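You operate a simulated robot arm through the tools that you are given. There is no shell and no other tool. Be economical: measure what you need, move in short steps, check, and stop when the job is done.

The job below is to be done with a simulated two-armed robot. You get a single attempt, and the scene is never put back.

JOB
Move the burnt apple pouch from the sealing station to the REWORK tray.
Fine: the jaws are cold and the heat stays off; air off before the narrow door opens, door shut before the air goes on again.

Only the result counts: the job must be done as asked and must still hold three seconds after the hand-in. Knocking over, shifting, dropping, spilling or breaking anything else fails it.

ROBOT AND FRAMES
Two 7-joint arms with two-finger parallel grippers on one trunk, on a base that drives. Base frame: it is fixed to the floor where the robot stands at the start and does not move with it; the origin is under the middle of the robot, x ahead of it, y to its left, z up. Lengths are in mm, angles in degrees, forces in N, time in s.
The left shoulder is at the start at [50, 187, 1109], the right one opposite. With the tool pointing down near the work surface each hand reaches from about 100 to 660 mm from the robot's upright axis, wherever it stands, measured 20 degrees to its own side. Places, roughly: apple pouch [500, -1000, 1000]; banana pouch [-1500, -1500, 1000]; corn pouch [-1500, -1250, 1000]; heat switch [400, 300, 1000]; mango pouch [-1250, -500, 1000]; narrow sealing door [500, -1000, 1200]; peach pouch [-1250, -750, 1000]; red air valve [400, 0, 900]; red rework tray [-1200, -900, 900]; strawberry pouch [-1250, -750, 1000]. Payload 3.43 kg a hand.
The tool frame of a hand sits at the grasp point between the pads (the TCP): z along the fingers, y along the line on which they close. The tips reach 30 mm beyond it. Largest opening 94 mm; finger width 28, thickness 10; the body of the gripper, 50 by 96 mm, starts 55 mm behind the TCP.
Orientation is that of the tool frame in the base frame, as a unit quaternion [w, x, y, z]. With the fingers straight down and closing along the base's y, the tool's x points along the base's -x, its y along +y and its z along -z.

CONTROLS
- The arms move only by the tool drive_tool. It takes "left_increments", "right_increments" or both (then of equal length, played together; a hand with none holds still); each is a list that holds one entry, the list of rows, each a list of 7 numbers: the turn, a rotation vector about the base's x, y, z in degrees, then the shift along the base's x, y, z in mm, then the opening, from 0 (shut) to 1 (fully open). In form: [[[wx, wy, wz, dx, dy, dz, claw], ...]]. A call has 1 to 10 rows; each row shifts and turns the commanded pose from where the row before left it. Each row takes 0.2 s and may step no farther than 50 mm and 8.6 degrees from the row before; otherwise, or with a gripper value out of range, the whole call is refused. Where a pose cannot be reached the arm comes as near as it can. A force on the tool above 90 N (or 10 N above the force at the start of the call, whichever is more), or a blocked arm, ends the call early, and 0.2 s more pass. The fingers move at their own pace (about 153 mm/s each) and stop on an object; they squeeze with about 23 N. The grip force told is the motor's: it shows also when the fingers shut on nothing. Time passes only in rows, and 0.2 s behind the last, so rows that do not move let the fingers close. The reply holds the time, the measured pose of the TCP, the force on the tool along the base axes, the opening and the grip force, in the units named above and with some noise, with the torque about the TCP (base axes, N m) and any sound that the robot's microphone picked up, and new pictures: "pictures" is both (left out), scene, wrist or none (wrist: the cameras of the hands that moved).
- Cameras (640 x 400 px; columns grow to the right, rows downward): "scene" is now at [148.1, -27.1, 1306.5]; the picture's right is [-0.27, -0.96, 0.00], its down [-0.20, 0.06, -0.98] and it looks along [0.94, -0.26, -0.21] (base axes); focal length 214 px, centre (320, 200). "left" rides on the left gripper at [76, -14, -103] in its tool frame; the picture's right is [0.18, 0.98, 0.00], its down [-0.75, 0.14, -0.64] and it looks along [-0.63, 0.12, 0.77] (tool axes); focal length 243 px, centre (320, 200). "right" rides on the right gripper at [76, 14, -103] in its tool frame; the picture's right is [-0.18, 0.98, 0.00], its down [-0.75, -0.14, -0.64] and it looks along [-0.63, -0.12, 0.77] (tool axes); focal length 243 px, centre (320, 200). There is no depth. A picture from a camera that has moved, and an enlarged one, comes with that camera's place and axes in the base frame and with its lens.
- move_column(by): slides the trunk up (or, below 0, down) by that many mm; the arms and the scene camera ride with it, the base frame stays. It gives what a move gives, with no picture.
- drive_base(legs): drives the robot by 1 to 6 legs, each [ahead, left, turn to the left] in mm, mm and degrees, along the robot's own axes; the way and the turn of a leg run together, so that a leg with both is an arc; at most 1500 mm and 180 degrees a leg. The arms and the cameras ride along, it lands a little off, and it stops where it bumps. It gives what a move gives, and a new picture of the scene camera.
- turn_head(pan, tilt): turns the head with the scene camera to pan (to the left, within 80 degrees either way) and tilt (down, from -29 to 69), counted from straight ahead of the robot. It gives what a move gives, and a new picture of the scene camera.
- zoom(camera, box): a new picture of the part [left, top, right, bottom] of that camera's present view, enlarged. No time passes.
- close_job(): hands the job in; it is judged then, once.

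Work in short steps. Places have to be worked out from the pictures, the camera data and where the tool is seen: move nearer, look again, correct. Check each grasp and each placing, and mend what went wrong. You have 120 turns and 260 pictures in all, those below and enlarged ones among them. Open the grippers and draw the arms clear of the work before you hand the job in, unless the task says otherwise; then end with one line.

The tools are called as a command line: name --argument value ..., lists and objects as JSON in quotes. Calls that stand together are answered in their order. drive_tool: Moves the arms, as the interface text tells. Its arguments: {"type":"object","properties":{"left_increments":{"type":"array","items":{"type":"array","items":{"type":"array","items":{"type":"number"}}}},"right_increments":{"type":"array","items":{"type":"array","items":{"type":"array","items":{"type":"number"}}}},"pictures":{"type":"string","enum":["both","scene","wrist","none"]}},"required":[]} The other tools are called the same way: move_column (by) slides the trunk up or down; drive_base (legs) drives the base; turn_head (pan, tilt) turns the head that bears the scene camera; zoom (camera, box) takes an enlarged picture of a part of a camera's view; close_job () hands the job in.

At the start:

```text
time_s: 0.0
left_ee_pos: [279.1, -6.8, 1311.1]
left_tcp_rot: [0.0, -0.001, 1.0, 0.0]
left_ft_force: [0.1, 0.1, -0.2]
left_moment: [0.0, -0.01, -0.02]
left_width: 94.1
left_grip_force: 0.0
right_ee_pos: [248.4, -318.3, 1297.0]
right_tcp_rot: [0.0, -0.001, 1.0, 0.001]
right_ft_force: [0.6, -0.5, -0.3]
right_moment: [0.02, -0.03, 0.0]
right_width: 94.1
right_grip_force: 0.0
trunk travel left (down, up): [-324.0, 107.0]
robot x, y, heading: [-1.3, 3.1, 0.0]
head pan, tilt: [-15.4, 12.1]
```

scene: 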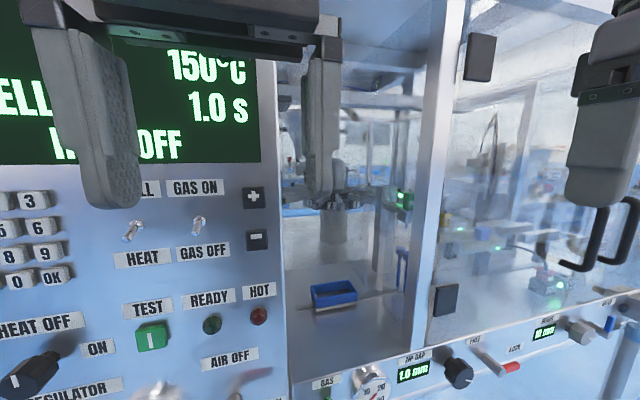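
right: 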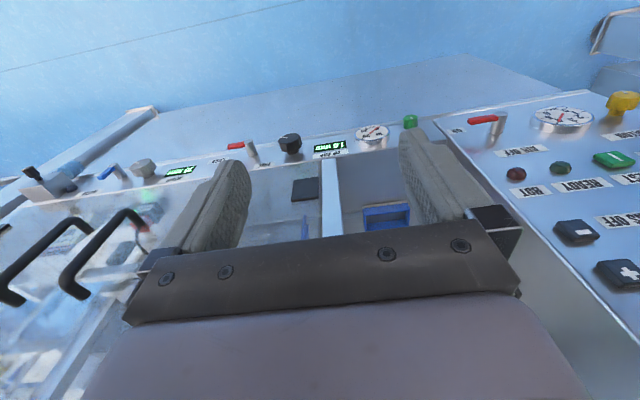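
left: 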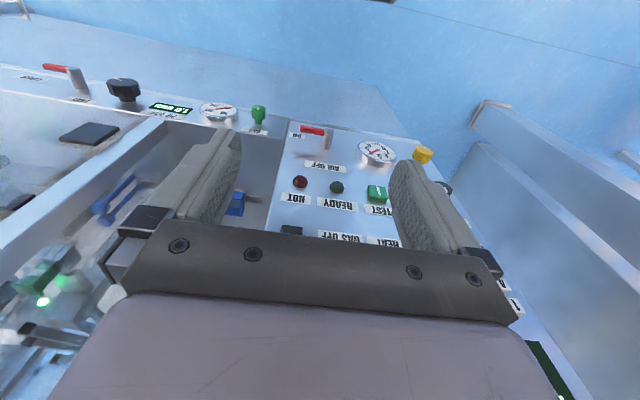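

The arms block much of the view. I look around with the head first, starting with the panel below.

turn_head --pan -10 --tilt 45

turn_head --pan -60 --tilt 20

turn_head --pan 30 --tilt 20

```text
time_s: 1.0
left_ee_pos: [279.0, -7.3, 1310.2]
left_tcp_rot: [0.0, 0.0, 1.0, 0.0]
left_ft_force: [-0.2, 0.1, 0.1]
left_moment: [-0.01, 0.0, 0.0]
left_width: 94.0
left_grip_force: 0.0
right_ee_pos: [248.5, -318.1, 1298.1]
right_tcp_rot: [0.001, -0.001, 1.0, 0.0]
right_ft_force: [0.3, 0.5, 0.1]
right_moment: [0.02, -0.01, 0.0]
right_width: 94.1
right_grip_force: 0.0
trunk travel left (down, up): [-324.0, 107.0]
robot x, y, heading: [-0.7, 1.0, -0.2]
head pan, tilt: [-10.0, 45.0]
camera scene: at [138.3, -16.5, 1255.1], right [-0.17, -0.98, 0.0], down [-0.7, 0.12, -0.71], along [0.7, -0.12, -0.71], focal length 214 px, centre (320, 200)
```

scene: 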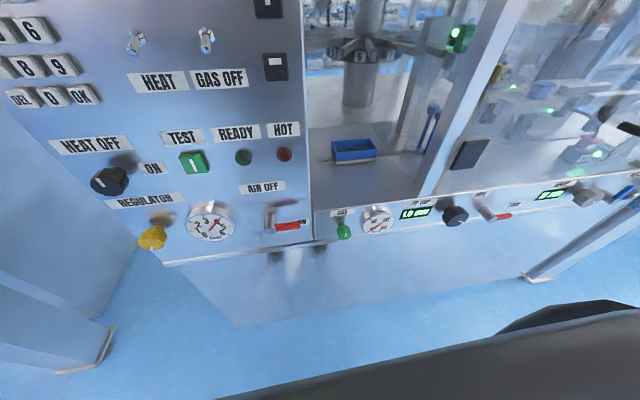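

```text
time_s: 2.2
left_ee_pos: [278.2, -5.6, 1310.8]
left_tcp_rot: [0.0, 0.0, 1.0, 0.001]
left_ft_force: [0.1, -0.1, 0.3]
left_moment: [-0.01, -0.01, -0.02]
left_width: 94.1
left_grip_force: 0.1
right_ee_pos: [247.5, -317.4, 1297.3]
right_tcp_rot: [0.0, -0.001, 1.0, 0.0]
right_ft_force: [0.2, -1.7, -0.2]
right_moment: [-0.01, 0.03, 0.01]
right_width: 94.0
right_grip_force: 0.1
trunk travel left (down, up): [-324.0, 107.0]
robot x, y, heading: [2.3, -1.9, 0.1]
head pan, tilt: [-60.0, 20.0]
camera scene: at [104.8, -83.0, 1293.7], right [-0.87, -0.5, 0.0], down [-0.17, 0.3, -0.94], along [0.47, -0.81, -0.34], focal length 214 px, centre (320, 200)
```

scene: 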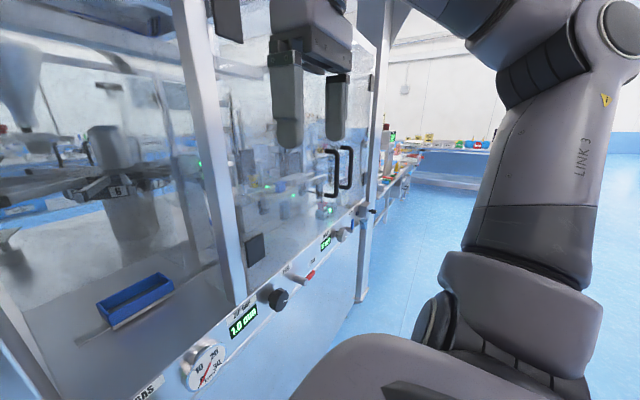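

```text
time_s: 3.8
left_ee_pos: [280.0, -6.8, 1310.3]
left_tcp_rot: [0.0, 0.0, 1.0, 0.0]
left_ft_force: [-0.5, 0.2, -1.2]
left_moment: [0.04, 0.02, 0.04]
left_width: 94.2
left_grip_force: 0.1
right_ee_pos: [247.2, -317.7, 1298.1]
right_tcp_rot: [-0.001, -0.001, 1.0, 0.0]
right_ft_force: [0.5, 0.4, 0.4]
right_moment: [-0.01, 0.02, -0.02]
right_width: 93.8
right_grip_force: 0.0
trunk travel left (down, up): [-324.0, 107.0]
robot x, y, heading: [-1.6, -1.1, 0.5]
head pan, tilt: [30.0, 20.0]
camera scene: at [138.9, 44.1, 1293.7], right [0.5, -0.87, 0.0], down [-0.3, -0.17, -0.94], along [0.81, 0.47, -0.34], focal length 214 px, centre (320, 200)
```

scene: 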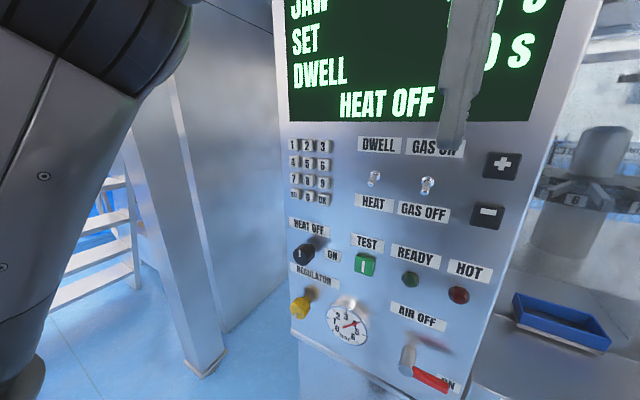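

I look closely at the panel and the lower strip to read the labels.

turn_head --pan -20 --tilt 42

zoom --camera "scene" --box '[200, 120, 400, 260]'

zoom --camera "scene" --box '[380, 100, 600, 250]'

```text
time_s: 5.0
left_ee_pos: [279.3, -6.7, 1311.1]
left_tcp_rot: [0.0, 0.0, 1.0, -0.001]
left_ft_force: [-0.5, 0.4, 0.5]
left_moment: [-0.02, 0.01, -0.03]
left_width: 94.1
left_grip_force: 0.0
right_ee_pos: [248.3, -318.2, 1297.7]
right_tcp_rot: [0.001, 0.0, 1.0, 0.0]
right_ft_force: [0.6, 0.3, -0.2]
right_moment: [-0.01, -0.03, 0.01]
right_width: 93.9
right_grip_force: 0.1
trunk travel left (down, up): [-324.0, 107.0]
robot x, y, heading: [3.3, -0.6, 0.2]
head pan, tilt: [-20.0, 42.0]
camera scene: at [136.8, -30.9, 1259.4], right [-0.34, -0.94, 0.0], down [-0.63, 0.23, -0.74], along [0.7, -0.25, -0.67], focal length 214 px, centre (320, 200)
```

scene: 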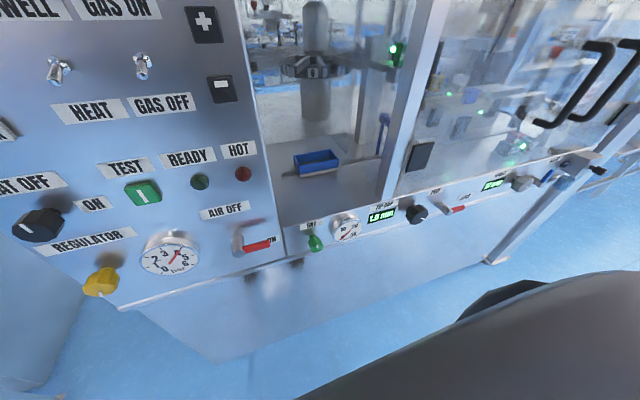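

```text
2.86 times, centred on (300, 190) of scene
camera zoom: at [136.8, -30.9, 1259.4], right [-0.34, -0.94, 0.0], down [-0.63, 0.23, -0.74], along [0.7, -0.25, -0.67], focal length 613 px, centre (377, 229)
```

zoom: 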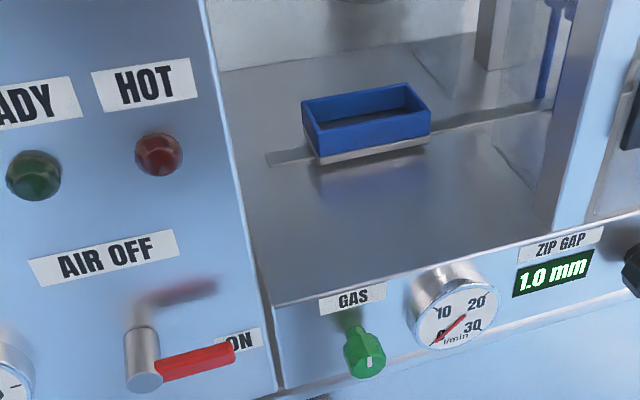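

```text
2.67 times, centred on (490, 175) of scene
camera zoom: at [136.8, -30.9, 1259.4], right [-0.34, -0.94, 0.0], down [-0.63, 0.23, -0.74], along [0.7, -0.25, -0.67], focal length 572 px, centre (-133, 267)
```

zoom: 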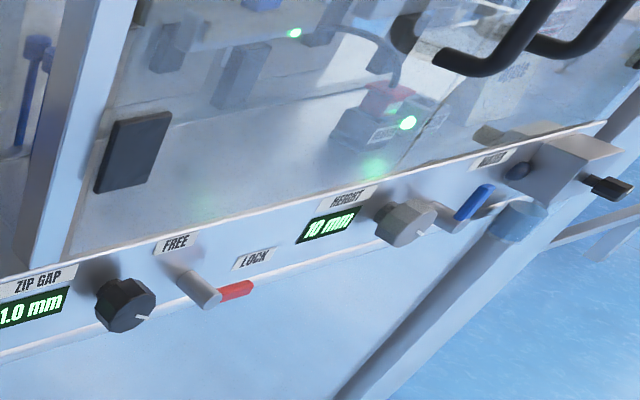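

The air valve (lever pointing right = ON, OFF label above) triangulates to a pivot near [455, 45, 870], with the handle reaching y≈-24. I back up a bit for arm room before pointing the left hand forward.

drive_base --legs '[[-170, 0, 0]]'

drive_tool --left_increments '[[[0, 0, 0, 0, 0, -45, 1], [0, 0, 0, 0, 0, -45, 0.5], [0, 0, 0, 20, 0, -45, 0], [0, -8.5, 0, 20, 0, -45, 0], [0, -8.5, 0, 20, 0, -40, 0], [0, -8.5, 0, 20, 0, -40, 0], [0, -8.5, 0, 20, 0, -40, 0], [0, -8.5, 0, 10, 0, -40, 0], [0, -8.5, 0, 0, 0, -30, 0], [0, -8.5, 0, 0, 0, -20, 0]]]' --pictures "both"

```text
time_s: 6.5
left_ee_pos: [109.5, -6.4, 1310.4]
left_tcp_rot: [0.0, -0.001, 1.0, -0.001]
left_ft_force: [-1.1, 1.1, 0.1]
left_moment: [0.03, -0.02, 0.0]
left_width: 94.0
left_grip_force: 0.0
right_ee_pos: [78.6, -318.0, 1298.9]
right_tcp_rot: [0.0, -0.001, 1.0, 0.0]
right_ft_force: [0.4, 1.0, 0.5]
right_moment: [0.0, -0.01, -0.01]
right_width: 94.1
right_grip_force: 0.0
trunk travel left (down, up): [-324.0, 107.0]
robot x, y, heading: [-168.6, -2.0, 0.3]
head pan, tilt: [-20.0, 42.0]
camera scene: at [-33.3, -30.9, 1259.5], right [-0.34, -0.94, 0.0], down [-0.63, 0.23, -0.74], along [0.7, -0.25, -0.67], focal length 214 px, centre (320, 200)
```

scene: 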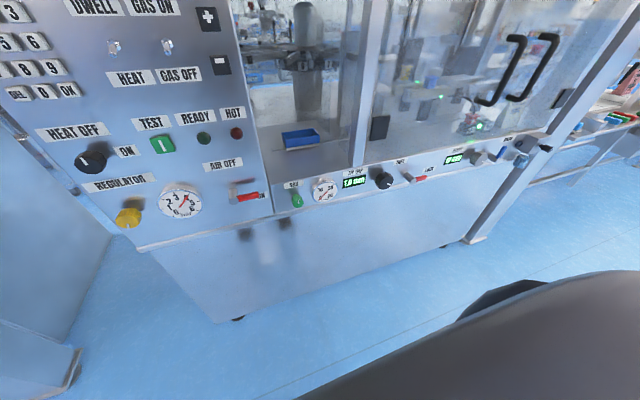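

```text
time_s: 8.7
left_ee_pos: [217.8, -6.2, 920.9]
left_tcp_rot: [0.496, -0.001, 0.868, -0.002]
left_ft_force: [0.0, 0.4, -0.2]
left_moment: [0.02, -0.03, -0.01]
left_width: 0.0
left_grip_force: 23.2
right_ee_pos: [79.1, -317.6, 1297.0]
right_tcp_rot: [0.0, -0.001, 1.0, 0.001]
right_ft_force: [0.0, 0.0, 0.5]
right_moment: [-0.01, 0.01, 0.0]
right_width: 93.9
right_grip_force: 0.2
trunk travel left (down, up): [-324.0, 107.0]
robot x, y, heading: [-169.7, -1.0, -0.2]
head pan, tilt: [-20.0, 42.0]
camera scene: at [-32.6, -31.2, 1259.4], right [-0.34, -0.94, 0.0], down [-0.63, 0.23, -0.74], along [0.7, -0.25, -0.67], focal length 214 px, centre (320, 200)
camera left: at [91.6, -20.9, 908.4], right [-0.09, 0.98, -0.16], down [-0.17, 0.14, 0.97], along [0.98, 0.12, 0.16], focal length 243 px, centre (320, 200)
```

scene: 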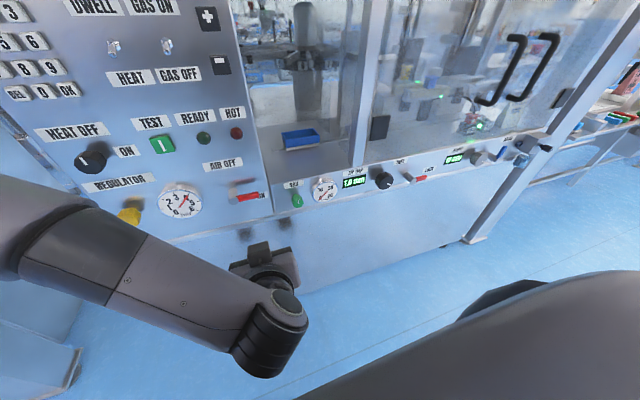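
left: 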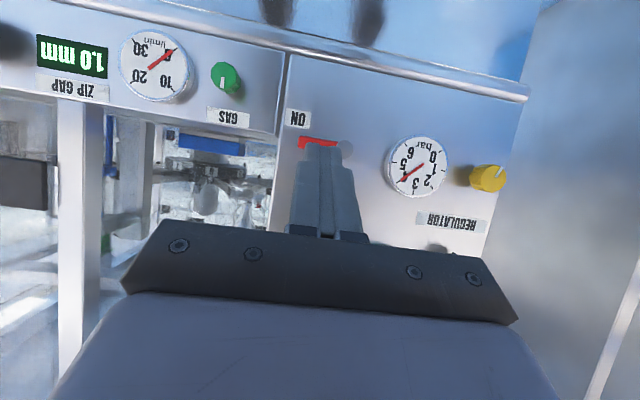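

The valve stem end is refined to about [440, 45, 888], with the handle running to y≈-18. I level the hand and place the closed fingertips short of and below the handle.

drive_tool --left_increments '[[[0, -7.5, 0, 0, 2, -25, 0], [0, -7.5, 0, 35, 2, -25, 0], [0, -7.5, 0, 40, 2, -21, 0], [0, -7.5, 0, 40, 0, 0, 0], [0, 0, 0, 35, 0, 0, 0], [0, 0, 0, 0, 0, 0, 0]]]' --pictures "both"

zoom --camera "scene" --box '[170, 140, 330, 240]'

```text
time_s: 10.1
left_ee_pos: [365.6, -10.8, 862.5]
left_tcp_rot: [0.703, -0.002, 0.712, 0.0]
left_ft_force: [-0.2, 0.5, 0.2]
left_moment: [-0.03, -0.01, 0.04]
left_width: 0.0
left_grip_force: 22.7
left hand out of reach, approached as far as the arm can: row 4, 5
right_ee_pos: [78.3, -317.3, 1297.9]
right_tcp_rot: [0.0, -0.001, 1.0, 0.0]
right_ft_force: [0.5, -0.4, 0.4]
right_moment: [0.0, -0.01, -0.01]
right_width: 93.9
right_grip_force: 0.2
trunk travel left (down, up): [-324.0, 107.0]
robot x, y, heading: [-173.1, 1.7, 0.0]
head pan, tilt: [-20.0, 42.0]
camera scene: at [-32.7, -31.0, 1259.4], right [-0.34, -0.94, 0.0], down [-0.63, 0.23, -0.74], along [0.7, -0.25, -0.67], focal length 214 px, centre (320, 200)
camera left: at [261.7, -25.6, 790.1], right [-0.01, 0.98, -0.19], down [-0.63, 0.14, 0.76], along [0.77, 0.12, 0.62], focal length 243 px, centre (320, 200)
```

scene: 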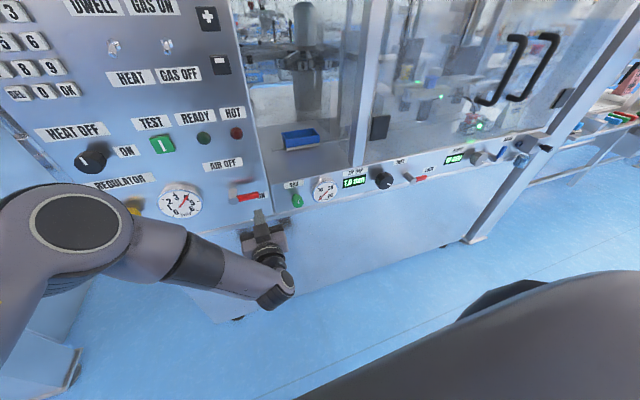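
left: 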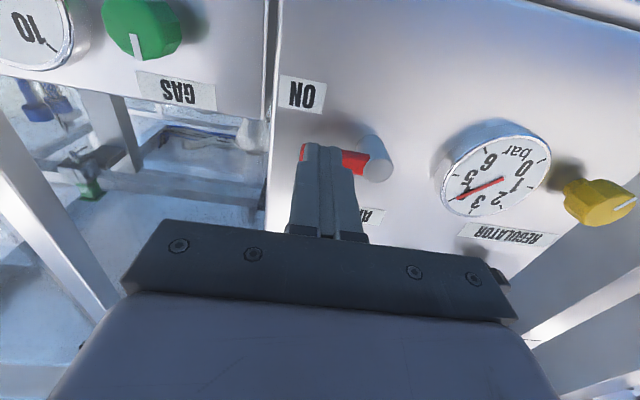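

```text
4.00 times, centred on (250, 190) of scene
camera zoom: at [-32.7, -31.0, 1259.4], right [-0.34, -0.94, 0.0], down [-0.63, 0.23, -0.74], along [0.7, -0.25, -0.67], focal length 858 px, centre (600, 240)
```

zoom: 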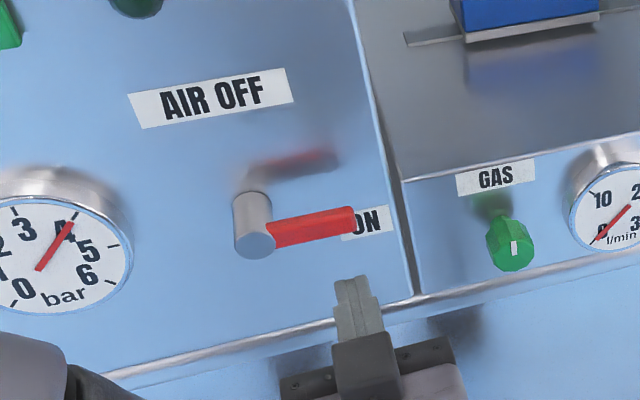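

Reach ran out; the hand stopped at x≈366. I draw it back and down slightly, then drive the base ahead 100 mm.

drive_tool --left_increments '[[[0, 0, 0, -40, 4, -6, 0], [0, 0, 0, -20, 3, -6, 0]]]' --pictures "none"

drive_base --legs '[[100, 0, 0]]'

```text
time_s: 10.7
left_ee_pos: [304.9, -1.8, 851.2]
left_tcp_rot: [0.704, -0.001, 0.711, -0.001]
left_ft_force: [-0.2, 0.0, -0.3]
left_moment: [-0.01, 0.0, 0.03]
left_width: 0.2
left_grip_force: 22.8
right_ee_pos: [79.1, -318.5, 1297.2]
right_tcp_rot: [-0.001, -0.001, 1.0, -0.001]
right_ft_force: [-0.4, 0.1, 0.0]
right_moment: [0.0, 0.0, 0.0]
right_width: 93.8
right_grip_force: 0.0
trunk travel left (down, up): [-324.0, 107.0]
robot x, y, heading: [-169.6, -1.6, -0.0]
head pan, tilt: [-20.0, 42.0]
```

```text
time_s: 11.8
left_ee_pos: [406.2, -4.9, 851.0]
left_tcp_rot: [0.703, -0.001, 0.711, -0.001]
left_ft_force: [0.6, 0.3, 0.1]
left_moment: [-0.01, -0.02, 0.03]
left_width: 0.0
left_grip_force: 22.9
right_ee_pos: [178.5, -316.6, 1298.2]
right_tcp_rot: [0.0, -0.001, 1.0, 0.0]
right_ft_force: [1.0, -0.8, -0.1]
right_moment: [-0.02, 0.02, 0.0]
right_width: 93.9
right_grip_force: 0.1
trunk travel left (down, up): [-324.0, 107.0]
robot x, y, heading: [-69.5, 0.8, 0.2]
head pan, tilt: [-20.0, 42.0]
camera scene: at [68.5, -30.8, 1259.3], right [-0.34, -0.94, 0.0], down [-0.63, 0.23, -0.74], along [0.7, -0.25, -0.67], focal length 214 px, centre (320, 200)
```

scene: 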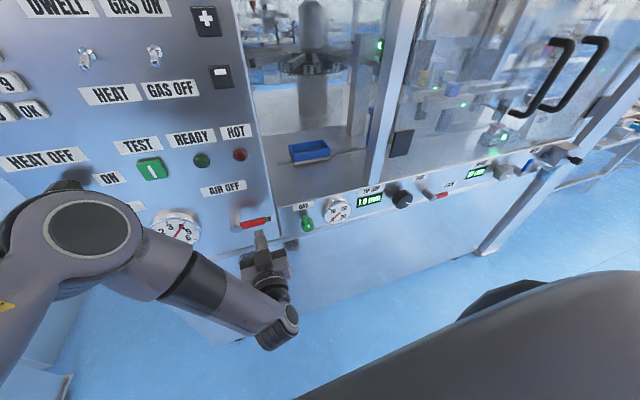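

Tips sit under the handle. I advance 14 mm and push up along the arc.

drive_tool --left_increments '[[[0, 0, 0, 14, 0, 0, 0], [0, 0, 0, 0, 0, 16, 0], [0, 0, 0, 0, -4, 20, 0], [0, 0, 0, 0, 2, 15, 0], [0, 0, 0, 0, 8, 12, 0], [0, 0, 0, 0, 10, 8, 0], [0, 0, 0, 0, 10, 5, 0], [0, 0, 0, 0, 6, 2, 0]]]' --pictures "both"

zoom --camera "scene" --box '[180, 150, 340, 250]'

```text
time_s: 13.6
left_ee_pos: [420.5, 23.5, 928.8]
left_tcp_rot: [0.702, 0.002, 0.712, -0.005]
left_ft_force: [5.4, -18.3, -10.5]
left_moment: [-0.29, 0.08, -0.26]
left_width: 0.2
left_grip_force: 22.7
right_ee_pos: [179.9, -319.3, 1297.6]
right_tcp_rot: [-0.001, -0.001, 1.0, 0.002]
right_ft_force: [0.1, 0.1, -0.1]
right_moment: [0.03, 0.01, 0.03]
right_width: 94.1
right_grip_force: 0.1
trunk travel left (down, up): [-324.0, 107.0]
robot x, y, heading: [-69.5, 2.5, -0.3]
head pan, tilt: [-20.0, 42.0]
camera scene: at [69.0, -33.0, 1259.0], right [-0.34, -0.94, 0.0], down [-0.63, 0.23, -0.74], along [0.7, -0.25, -0.67], focal length 214 px, centre (320, 200)
camera left: at [316.4, 11.0, 855.2], right [0.01, 0.98, -0.19], down [-0.63, 0.15, 0.76], along [0.78, 0.11, 0.62], focal length 243 px, centre (320, 200)
```

scene: 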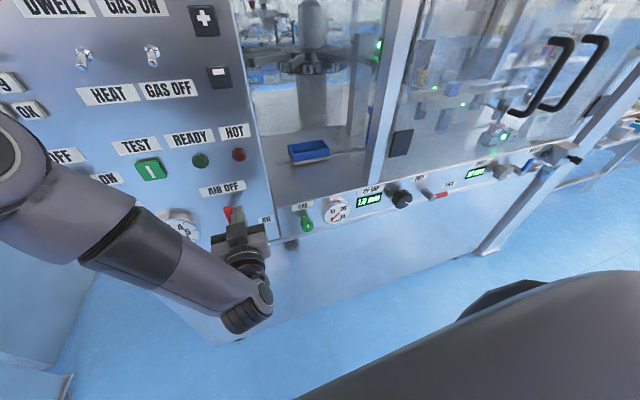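
left: 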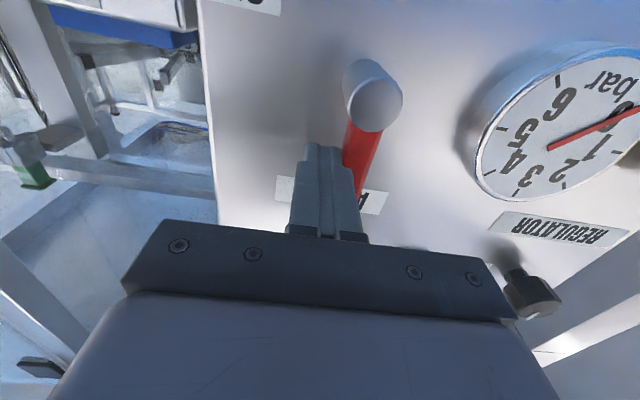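

```text
4.00 times, centred on (260, 200) of scene
camera zoom: at [69.0, -33.0, 1259.0], right [-0.34, -0.94, 0.0], down [-0.63, 0.23, -0.74], along [0.7, -0.25, -0.67], focal length 858 px, centre (560, 200)
```

zoom: 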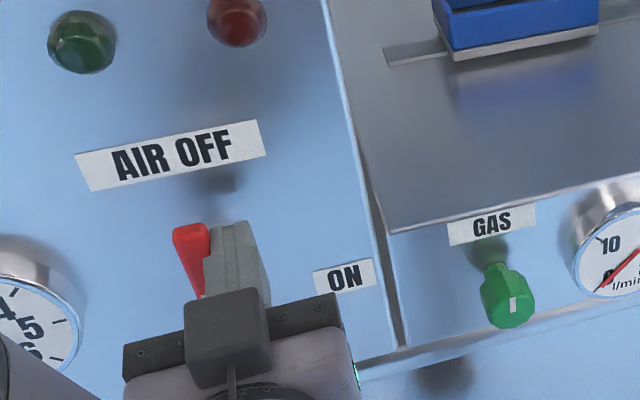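

The handle is upright and the gauge seems to have dropped to 0. I back the hand off to check.

drive_tool --left_increments '[[[0, 0, 0, 0, 8, 2, 0], [0, 0, 0, 0, -20, 0, 0], [0, 0, 0, -40, -10, 0, 0], [0, 0, 0, -50, 0, 0, 0], [0, 0, 0, -50, 0, 0, 0]]]' --pictures "wrist"

zoom --camera "scene" --box '[130, 150, 290, 250]'

```text
time_s: 14.8
left_ee_pos: [324.6, 28.7, 939.4]
left_tcp_rot: [0.696, -0.025, 0.718, 0.016]
left_ft_force: [0.1, 0.4, -0.2]
left_moment: [0.01, -0.03, 0.0]
left_width: 0.1
left_grip_force: 23.0
left hand out of reach, approached as far as the arm can: row 5
right_ee_pos: [178.8, -316.7, 1297.3]
right_tcp_rot: [0.0, -0.001, 1.0, 0.0]
right_ft_force: [0.2, 0.0, 0.3]
right_moment: [0.01, 0.0, -0.03]
right_width: 93.9
right_grip_force: 0.1
trunk travel left (down, up): [-324.0, 107.0]
robot x, y, heading: [-71.0, 0.7, 0.2]
head pan, tilt: [-20.0, 42.0]
camera left: at [220.9, 9.0, 869.5], right [-0.06, 0.98, -0.2], down [-0.63, 0.11, 0.77], along [0.78, 0.17, 0.61], focal length 243 px, centre (320, 200)
```

left: 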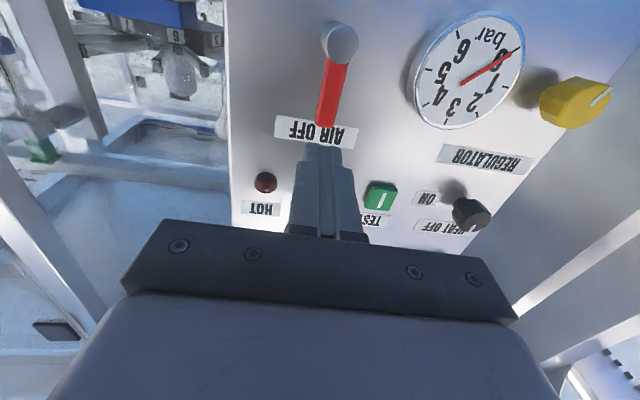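

```text
4.00 times, centred on (210, 200) of scene
camera zoom: at [67.6, -30.6, 1259.4], right [-0.34, -0.94, 0.0], down [-0.63, 0.23, -0.74], along [0.7, -0.25, -0.67], focal length 858 px, centre (760, 200)
```

zoom: 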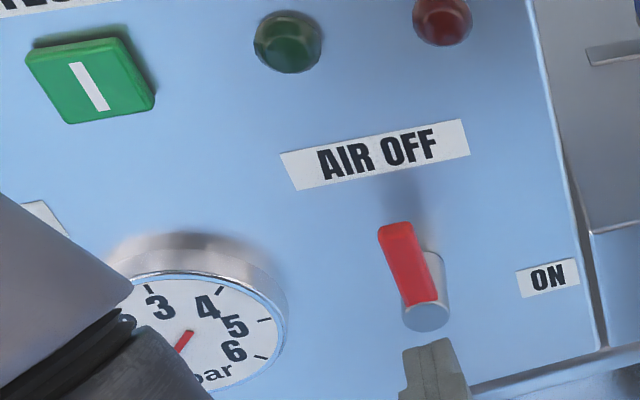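

Air is off (0 bar). I back the base away and shift right toward the sealing station, looking right.

drive_base --legs '[[-230, 0, 0], [0, -650, 0]]'

turn_head --pan -20 --tilt 15

```text
time_s: 22.4
left_ee_pos: [102.4, -633.4, 948.5]
left_tcp_rot: [0.702, -0.029, 0.712, 0.012]
left_ft_force: [0.2, 0.1, 0.1]
left_moment: [0.02, -0.01, -0.01]
left_width: 0.0
left_grip_force: 22.6
right_ee_pos: [-46.5, -977.2, 1297.3]
right_tcp_rot: [0.001, -0.001, 1.0, 0.0]
right_ft_force: [-0.9, -0.1, -0.7]
right_moment: [0.02, 0.0, 0.01]
right_width: 93.8
right_grip_force: 0.1
trunk travel left (down, up): [-324.0, 107.0]
robot x, y, heading: [-296.3, -660.7, 0.1]
head pan, tilt: [-20.0, 42.0]
camera scene: at [-157.7, -690.7, 1259.4], right [-0.34, -0.94, 0.0], down [-0.63, 0.23, -0.74], along [0.7, -0.25, -0.67], focal length 214 px, centre (320, 200)
```

scene: 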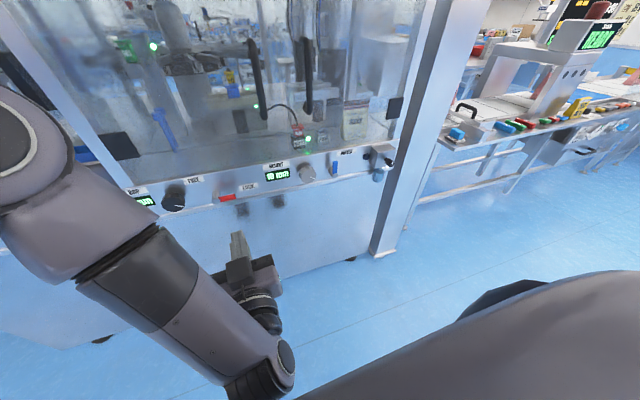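

```text
time_s: 23.3
left_ee_pos: [103.6, -630.0, 948.3]
left_tcp_rot: [0.702, -0.03, 0.712, 0.013]
left_ft_force: [-0.3, -0.8, -0.7]
left_moment: [0.03, -0.01, 0.02]
left_width: 0.0
left_grip_force: 23.3
right_ee_pos: [-45.5, -977.9, 1297.2]
right_tcp_rot: [0.0, -0.002, 1.0, 0.0]
right_ft_force: [-0.9, 0.0, -0.1]
right_moment: [0.03, 0.01, -0.03]
right_width: 94.0
right_grip_force: 0.0
trunk travel left (down, up): [-324.0, 107.0]
robot x, y, heading: [-294.8, -656.6, 0.1]
head pan, tilt: [-20.0, 15.0]
camera scene: at [-148.5, -694.0, 1301.8], right [-0.34, -0.94, 0.0], down [-0.24, 0.09, -0.97], along [0.91, -0.33, -0.26], focal length 214 px, centre (320, 200)
```

scene: 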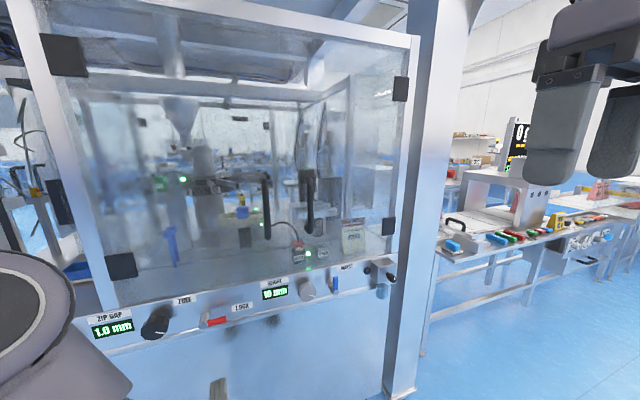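

I zoom in on the narrow door and what's behind it.

zoom --camera "scene" --box '[230, 150, 430, 310]'

zoom --camera "scene" --box '[230, 20, 430, 150]'

```text
2.50 times, centred on (330, 230) of scene
camera zoom: at [-148.5, -694.0, 1301.8], right [-0.34, -0.94, 0.0], down [-0.24, 0.09, -0.97], along [0.91, -0.33, -0.26], focal length 536 px, centre (295, 125)
```

zoom: 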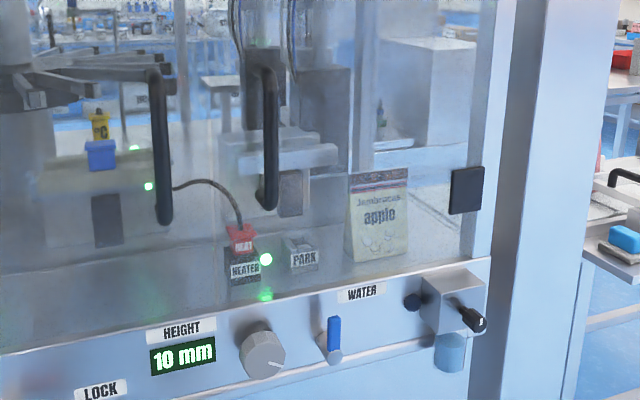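

```text
3.08 times, centred on (330, 85) of scene
camera zoom: at [-148.5, -694.0, 1301.8], right [-0.34, -0.94, 0.0], down [-0.24, 0.09, -0.97], along [0.91, -0.33, -0.26], focal length 660 px, centre (289, 554)
```

zoom: 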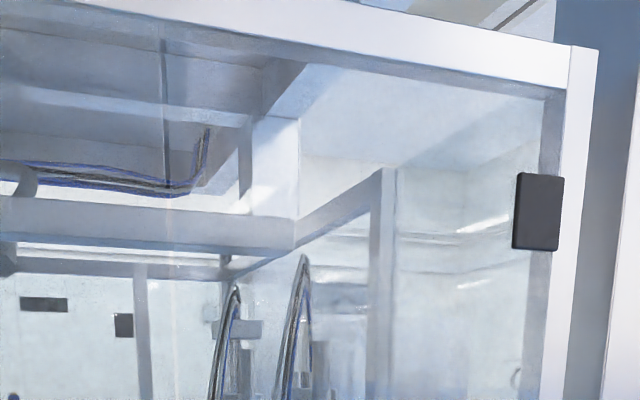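

The apple pouch stands behind the narrow right door leaf, about [500, -1058, 900..1040]; that leaf hinges on the right (y≈-1198) and its vertical handle is near y≈-876, z 1030–1207. I bring the right hand to point forward at handle height.

drive_tool --right_increments '[[[0, 0, 0, 40, 13, -10, 1], [0, -8.6, 0, 35, 13, -20, 1], [0, -8.6, 0, 35, 13, -20, 1], [0, -8.6, 0, 30, 13, -20, 1], [0, -8.6, 0, 30, 13, -20, 1], [0, -8.6, 0, 20, 13, -20, 1], [0, -8.6, 0, 15, 13, -20, 1], [0, -8.6, 0, 15, 13, -20, 1], [0, -8.6, 0, 10, 13, -20, 1], [0, -8.6, 0, 10, 10, -20, 1]]]' --pictures "none"

drive_tool --right_increments '[[[0, -8.6, 0, 0, 0, 0, 1], [0, -4, 0, 0, 0, 0, 1], [0, 0, 0, 0, 0, 0, 1]]]' --pictures "both"

```text
time_s: 25.5
left_ee_pos: [103.8, -631.5, 949.7]
left_tcp_rot: [0.701, -0.031, 0.712, 0.012]
left_ft_force: [0.3, 0.1, 0.2]
left_moment: [-0.02, 0.0, 0.01]
left_width: 0.2
left_grip_force: 22.9
right_ee_pos: [194.1, -849.5, 1108.1]
right_tcp_rot: [0.625, -0.001, 0.781, -0.001]
right_ft_force: [-0.1, -0.6, -0.4]
right_moment: [0.01, -0.03, 0.0]
right_width: 93.8
right_grip_force: 0.0
trunk travel left (down, up): [-324.0, 107.0]
robot x, y, heading: [-295.1, -662.8, 0.1]
head pan, tilt: [-20.0, 15.0]
```

```text
time_s: 26.3
left_ee_pos: [102.7, -632.0, 949.3]
left_tcp_rot: [0.702, -0.029, 0.712, 0.011]
left_ft_force: [0.0, -0.2, 0.3]
left_moment: [-0.01, 0.02, 0.02]
left_width: 0.0
left_grip_force: 23.2
right_ee_pos: [185.0, -852.5, 1121.3]
right_tcp_rot: [0.689, 0.001, 0.725, -0.002]
right_ft_force: [0.5, 0.8, 0.1]
right_moment: [0.01, 0.0, -0.01]
right_width: 94.1
right_grip_force: 0.1
right hand out of reach, approached as far as the arm can: row 1, 2
trunk travel left (down, up): [-324.0, 107.0]
robot x, y, heading: [-297.8, -664.0, 0.1]
head pan, tilt: [-20.0, 15.0]
camera scene: at [-148.6, -694.0, 1301.9], right [-0.34, -0.94, 0.0], down [-0.24, 0.09, -0.97], along [0.91, -0.33, -0.26], focal length 214 px, centre (320, 200)
camera right: at [76.8, -838.9, 1049.9], right [0.01, 0.98, 0.18], down [-0.6, -0.14, 0.79], along [0.8, -0.12, 0.59], focal length 243 px, centre (320, 200)
```

scene: 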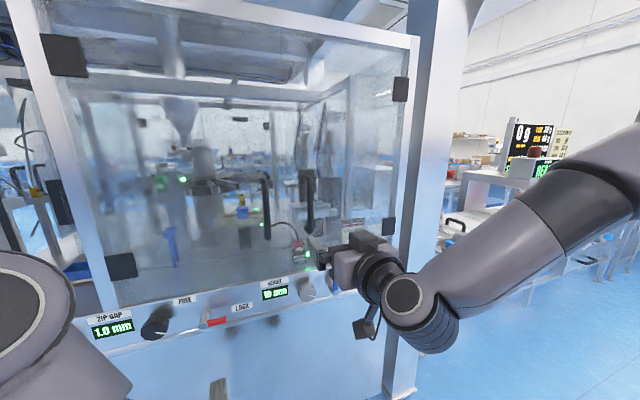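
right: 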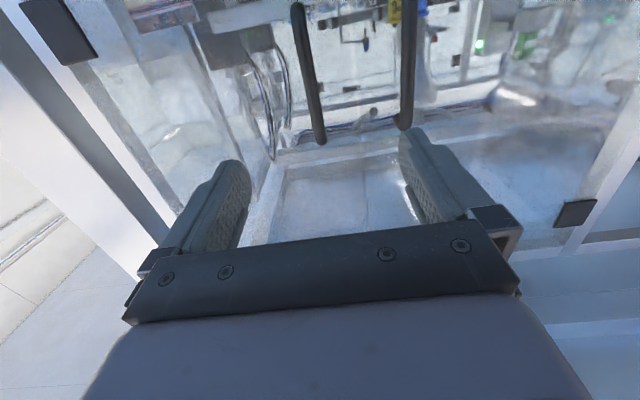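

The narrow handle top is at [452, -876, 1207], the hinge axis near [480, -1195]. I drive up so the right hand lines up with the handle.

drive_base --legs '[[145, -22, 0]]'

drive_tool --right_increments '[[[0, 0, 0, 20, 0, 0, 1], [0, 0, 0, 20, 0, 0, 1], [0, 0, 0, 0, 0, 0, 1]]]' --pictures "both"

```text
time_s: 27.6
left_ee_pos: [247.8, -651.6, 949.3]
left_tcp_rot: [0.702, -0.03, 0.712, 0.012]
left_ft_force: [-0.3, 0.1, -0.9]
left_moment: [0.01, 0.0, 0.01]
left_width: 0.0
left_grip_force: 22.9
right_ee_pos: [329.1, -873.0, 1120.0]
right_tcp_rot: [0.689, -0.001, 0.725, 0.0]
right_ft_force: [1.2, 0.6, -0.1]
right_moment: [-0.02, -0.03, 0.02]
right_width: 94.0
right_grip_force: 0.1
trunk travel left (down, up): [-324.0, 107.0]
robot x, y, heading: [-152.5, -678.8, 0.4]
head pan, tilt: [-20.0, 15.0]
camera scene: at [-3.5, -715.1, 1301.8], right [-0.34, -0.94, 0.0], down [-0.24, 0.09, -0.97], along [0.91, -0.33, -0.26], focal length 214 px, centre (320, 200)
```

scene: 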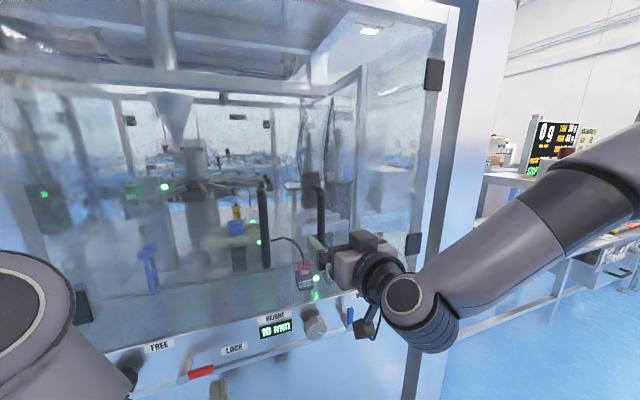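

```text
time_s: 28.4
left_ee_pos: [248.2, -650.9, 948.5]
left_tcp_rot: [0.702, -0.032, 0.712, 0.014]
left_ft_force: [-0.9, 0.4, -0.2]
left_moment: [0.0, -0.03, 0.0]
left_width: 0.1
left_grip_force: 23.0
right_ee_pos: [346.9, -872.4, 1121.8]
right_tcp_rot: [0.687, 0.001, 0.727, -0.003]
right_ft_force: [0.7, -0.7, 0.3]
right_moment: [-0.02, 0.01, -0.01]
right_width: 93.7
right_grip_force: 0.0
right hand out of reach, approached as far as the arm can: row 1
trunk travel left (down, up): [-324.0, 107.0]
robot x, y, heading: [-146.9, -681.3, 0.2]
head pan, tilt: [-20.0, 15.0]
camera scene: at [-3.9, -715.0, 1301.9], right [-0.34, -0.94, 0.0], down [-0.24, 0.09, -0.97], along [0.91, -0.33, -0.26], focal length 214 px, centre (320, 200)
camera right: at [240.5, -858.8, 1051.5], right [0.01, 0.98, 0.18], down [-0.6, -0.14, 0.79], along [0.8, -0.12, 0.59], focal length 243 px, centre (320, 200)
```

scene: 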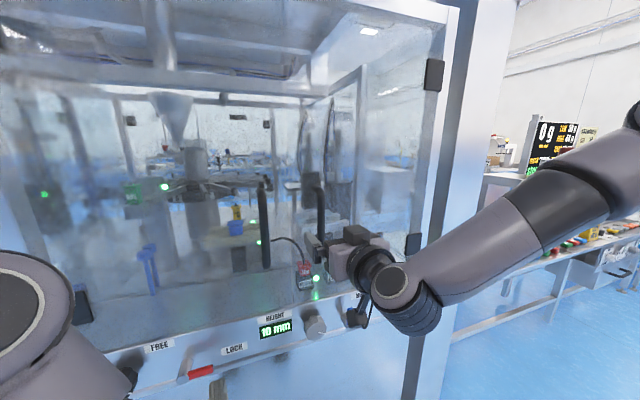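
right: 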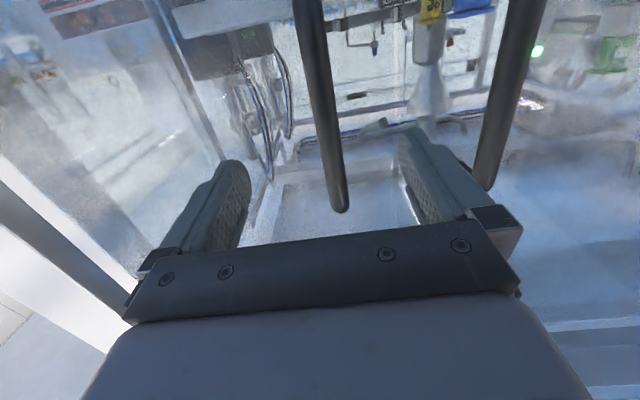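

The bar lies between the fingers in y. I advance so the bar is between the pads and close.

drive_tool --right_increments '[[[0, -3, 0, 30, 0, -3, 1], [0, -2, 0, 30, 0, -3, 1], [0, 0, 0, 28, 0, -3, 1], [0, 0, 0, 0, 0, 0, 1]]]' --pictures "both"

```text
time_s: 29.4
left_ee_pos: [247.7, -651.0, 948.9]
left_tcp_rot: [0.702, -0.032, 0.712, 0.013]
left_ft_force: [-0.5, -0.4, -0.6]
left_moment: [-0.02, -0.02, 0.01]
left_width: 0.0
left_grip_force: 23.0
right_ee_pos: [367.0, -884.8, 1148.8]
right_tcp_rot: [0.698, 0.002, 0.716, -0.004]
right_ft_force: [0.0, 1.1, 0.8]
right_moment: [0.01, 0.01, 0.01]
right_width: 94.1
right_grip_force: 0.0
right hand out of reach, approached as far as the arm can: row 1, 2, 3
trunk travel left (down, up): [-324.0, 107.0]
robot x, y, heading: [-148.8, -680.3, 0.4]
head pan, tilt: [-20.0, 15.0]
camera scene: at [-4.2, -715.0, 1301.9], right [-0.34, -0.94, 0.0], down [-0.24, 0.09, -0.97], along [0.91, -0.33, -0.26], focal length 214 px, centre (320, 200)
camera right: at [263.1, -870.9, 1075.2], right [0.01, 0.98, 0.18], down [-0.62, -0.13, 0.77], along [0.78, -0.12, 0.61], focal length 243 px, centre (320, 200)
```

scene: 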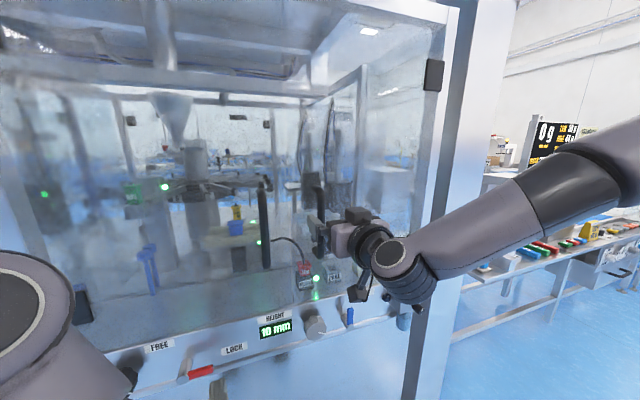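
right: 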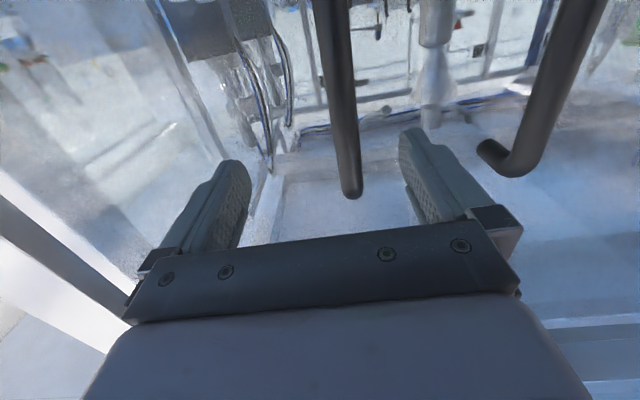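

The arm is at its limit, but the bar is centred; I use the base for the last 65 mm.

drive_base --legs '[[65, 6, 0]]'

drive_tool --right_increments '[[[0, 0, 0, 0, 0, 0, 1], [0, 0, 0, 0, 0, 0, 1]]]' --pictures "wrist"

```text
time_s: 30.4
left_ee_pos: [312.3, -643.9, 950.3]
left_tcp_rot: [0.702, -0.033, 0.712, 0.014]
left_ft_force: [0.1, 0.1, -0.9]
left_moment: [-0.01, 0.01, 0.01]
left_width: 0.0
left_grip_force: 22.7
right_ee_pos: [433.2, -878.5, 1148.7]
right_tcp_rot: [0.698, 0.002, 0.716, -0.004]
right_ft_force: [-0.2, -0.3, -0.3]
right_moment: [0.01, 0.0, -0.03]
right_width: 94.0
right_grip_force: 0.2
trunk travel left (down, up): [-324.0, 107.0]
robot x, y, heading: [-88.2, -674.3, 0.4]
head pan, tilt: [-20.0, 15.0]
camera scene: at [61.0, -708.4, 1301.9], right [-0.34, -0.94, 0.0], down [-0.24, 0.09, -0.97], along [0.91, -0.32, -0.26], focal length 214 px, centre (320, 200)
```

scene: 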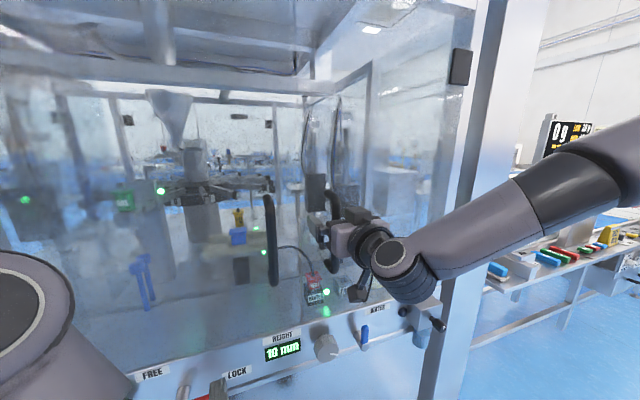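

```text
time_s: 31.0
left_ee_pos: [312.8, -644.4, 949.6]
left_tcp_rot: [0.702, -0.033, 0.712, 0.015]
left_ft_force: [1.1, -0.5, 0.3]
left_moment: [0.04, -0.01, 0.01]
left_width: 0.0
left_grip_force: 23.4
right_ee_pos: [434.0, -877.5, 1149.8]
right_tcp_rot: [0.698, 0.002, 0.716, -0.003]
right_ft_force: [-0.1, -0.9, -1.1]
right_moment: [0.01, 0.0, -0.02]
right_width: 94.0
right_grip_force: 0.0
trunk travel left (down, up): [-324.0, 107.0]
robot x, y, heading: [-85.5, -673.8, 0.6]
head pan, tilt: [-20.0, 15.0]
camera right: at [328.8, -864.0, 1075.3], right [0.01, 0.98, 0.18], down [-0.62, -0.14, 0.77], along [0.78, -0.12, 0.61], focal length 243 px, centre (320, 200)
```

right: 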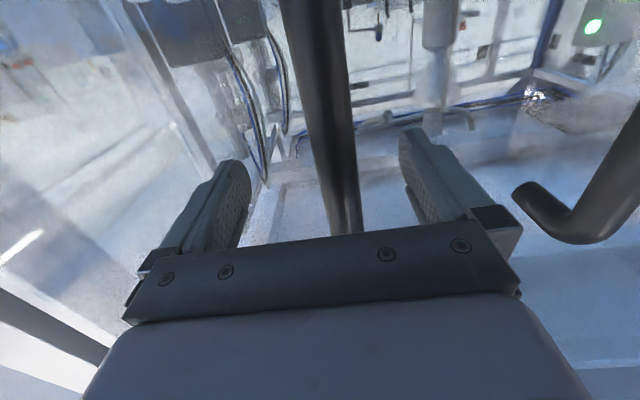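

The bar is between the fingers; I close.

drive_tool --right_increments '[[[0, 0, 0, 0, 0, 0, 0.4], [0, 0, 0, 0, 0, 0, 0], [0, 0, 0, 0, 0, 0, 0]]]' --pictures "none"

```text
time_s: 31.8
left_ee_pos: [314.0, -638.8, 949.6]
left_tcp_rot: [0.702, -0.035, 0.712, 0.014]
left_ft_force: [0.2, 0.6, 0.1]
left_moment: [0.0, 0.06, 0.01]
left_width: 0.2
left_grip_force: 23.0
right_ee_pos: [432.7, -867.1, 1149.7]
right_tcp_rot: [0.696, -0.008, 0.718, 0.001]
right_ft_force: [-4.1, 41.6, -10.4]
right_moment: [0.57, -1.42, -0.54]
right_width: 22.4
right_grip_force: 45.3
trunk travel left (down, up): [-324.0, 107.0]
robot x, y, heading: [-82.1, -675.2, 0.4]
head pan, tilt: [-20.0, 15.0]
```

Gripped (22 mm bar) but with a 42 N side load, so I relieve it by shifting +10 mm in y.

drive_tool --right_increments '[[[0, 0, 0, 0, 6, 0, 0], [0, 0, 0, 0, 6, 0, 0], [0, 0, 0, 0, 0, 0, 0]]]' --pictures "none"

```text
time_s: 32.6
left_ee_pos: [312.5, -643.5, 948.9]
left_tcp_rot: [0.702, -0.033, 0.712, 0.014]
left_ft_force: [-0.1, 0.0, -0.1]
left_moment: [0.03, -0.02, -0.02]
left_width: 0.2
left_grip_force: 22.7
right_ee_pos: [434.4, -868.0, 1149.1]
right_tcp_rot: [0.697, 0.003, 0.717, -0.004]
right_ft_force: [-4.6, 8.4, -0.5]
right_moment: [0.14, 1.34, -0.11]
right_width: 22.0
right_grip_force: 44.9
trunk travel left (down, up): [-324.0, 107.0]
robot x, y, heading: [-84.3, -673.8, 0.2]
head pan, tilt: [-20.0, 15.0]
```

Now a first gentle pull of 5°, with the hinge at right, watching forces.

drive_tool --right_increments '[[[0, 0, 0, -14, -1.5, 0, 0], [0, 0, 0, -14, -2.5, 0, 0], [0, 0, 0, 0, 0, 0, 0]]]' --pictures "scene"

```text
time_s: 33.4
left_ee_pos: [313.2, -645.2, 948.4]
left_tcp_rot: [0.701, -0.032, 0.712, 0.014]
left_ft_force: [-0.5, 0.0, 0.6]
left_moment: [0.03, -0.02, 0.01]
left_width: 0.0
left_grip_force: 22.9
right_ee_pos: [405.3, -872.5, 1149.7]
right_tcp_rot: [0.698, 0.004, 0.716, -0.005]
right_ft_force: [1.9, -4.3, -6.2]
right_moment: [-0.13, -0.73, 0.24]
right_width: 22.1
right_grip_force: 45.4
trunk travel left (down, up): [-324.0, 107.0]
robot x, y, heading: [-84.8, -673.5, 0.5]
head pan, tilt: [-20.0, 15.0]
camera scene: at [61.8, -709.3, 1301.7], right [-0.34, -0.94, 0.0], down [-0.24, 0.09, -0.97], along [0.91, -0.32, -0.26], focal length 214 px, centre (320, 200)
```

scene: 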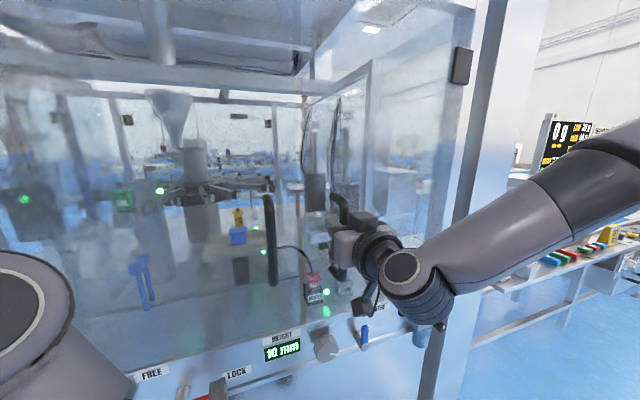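

The door swings freely. I continue opening by driving the base along the handle's arc while holding the bar.

drive_base --legs '[[-55, -15, 0], [-52, -24, 0]]'

```text
time_s: 34.9
left_ee_pos: [206.4, -685.1, 950.6]
left_tcp_rot: [0.702, -0.033, 0.712, 0.017]
left_ft_force: [0.3, -0.1, 0.7]
left_moment: [0.0, 0.02, -0.02]
left_width: 0.1
left_grip_force: 22.4
right_ee_pos: [299.0, -910.0, 1149.2]
right_tcp_rot: [0.698, 0.001, 0.716, -0.002]
right_ft_force: [4.7, -6.1, -1.1]
right_moment: [-0.02, 0.13, 0.27]
right_width: 22.2
right_grip_force: 45.1
trunk travel left (down, up): [-324.0, 107.0]
robot x, y, heading: [-191.0, -712.2, 0.5]
head pan, tilt: [-20.0, 15.0]
camera scene: at [-44.4, -749.3, 1301.8], right [-0.33, -0.94, 0.0], down [-0.24, 0.09, -0.97], along [0.91, -0.32, -0.26], focal length 214 px, centre (320, 200)
```

scene: 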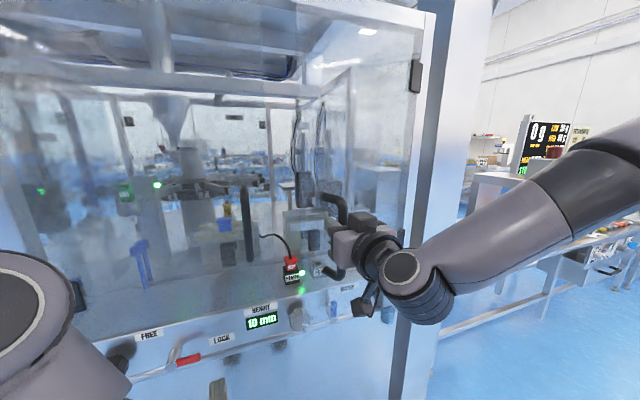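

Low forces, so I continue to about 55°.

drive_base --legs '[[-47, -33, 0], [-41, -40, 0], [-33, -47, 0]]'

```text
time_s: 37.2
left_ee_pos: [85.9, -801.9, 949.4]
left_tcp_rot: [0.702, -0.035, 0.711, 0.017]
left_ft_force: [0.5, 0.4, 0.6]
left_moment: [-0.01, 0.0, -0.01]
left_width: 0.0
left_grip_force: 22.8
right_ee_pos: [178.7, -1026.1, 1149.6]
right_tcp_rot: [0.697, -0.001, 0.717, -0.002]
right_ft_force: [-13.4, 8.8, -10.7]
right_moment: [-0.05, -0.12, 0.01]
right_width: 22.4
right_grip_force: 44.9
trunk travel left (down, up): [-324.0, 107.0]
robot x, y, heading: [-310.1, -836.6, 0.5]
head pan, tilt: [-20.0, 15.0]
camera scene: at [-165.6, -866.9, 1302.0], right [-0.33, -0.94, 0.0], down [-0.24, 0.09, -0.97], along [0.91, -0.32, -0.26], focal length 214 px, centre (320, 200)
```

scene: 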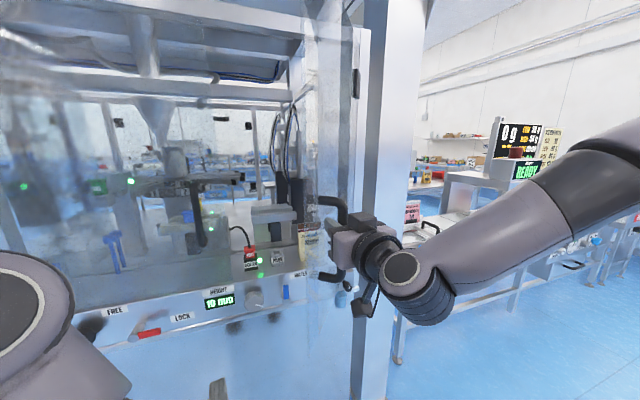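

Continue to about 85°.

drive_base --legs '[[-24, -52, 0], [-14, -55, 0]]'

```text
time_s: 39.1
left_ee_pos: [47.0, -910.1, 950.9]
left_tcp_rot: [0.703, -0.035, 0.71, 0.015]
left_ft_force: [0.0, 0.5, -0.3]
left_moment: [-0.02, -0.04, 0.01]
left_width: 0.0
left_grip_force: 23.1
right_ee_pos: [137.9, -1133.9, 1149.6]
right_tcp_rot: [0.698, -0.002, 0.717, -0.002]
right_ft_force: [-26.9, 5.2, -4.5]
right_moment: [0.06, 0.07, -0.09]
right_width: 22.3
right_grip_force: 45.2
trunk travel left (down, up): [-324.0, 107.0]
robot x, y, heading: [-343.4, -941.4, 0.6]
head pan, tilt: [-20.0, 15.0]
camera scene: at [-205.0, -974.1, 1302.4], right [-0.33, -0.94, 0.0], down [-0.24, 0.09, -0.97], along [0.91, -0.32, -0.26], focal length 214 px, centre (320, 200)
```

scene: 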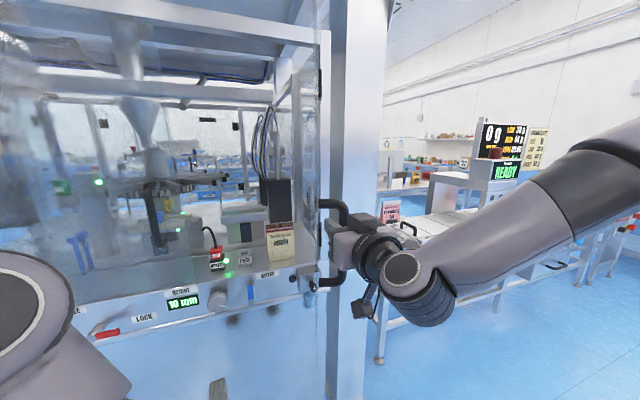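

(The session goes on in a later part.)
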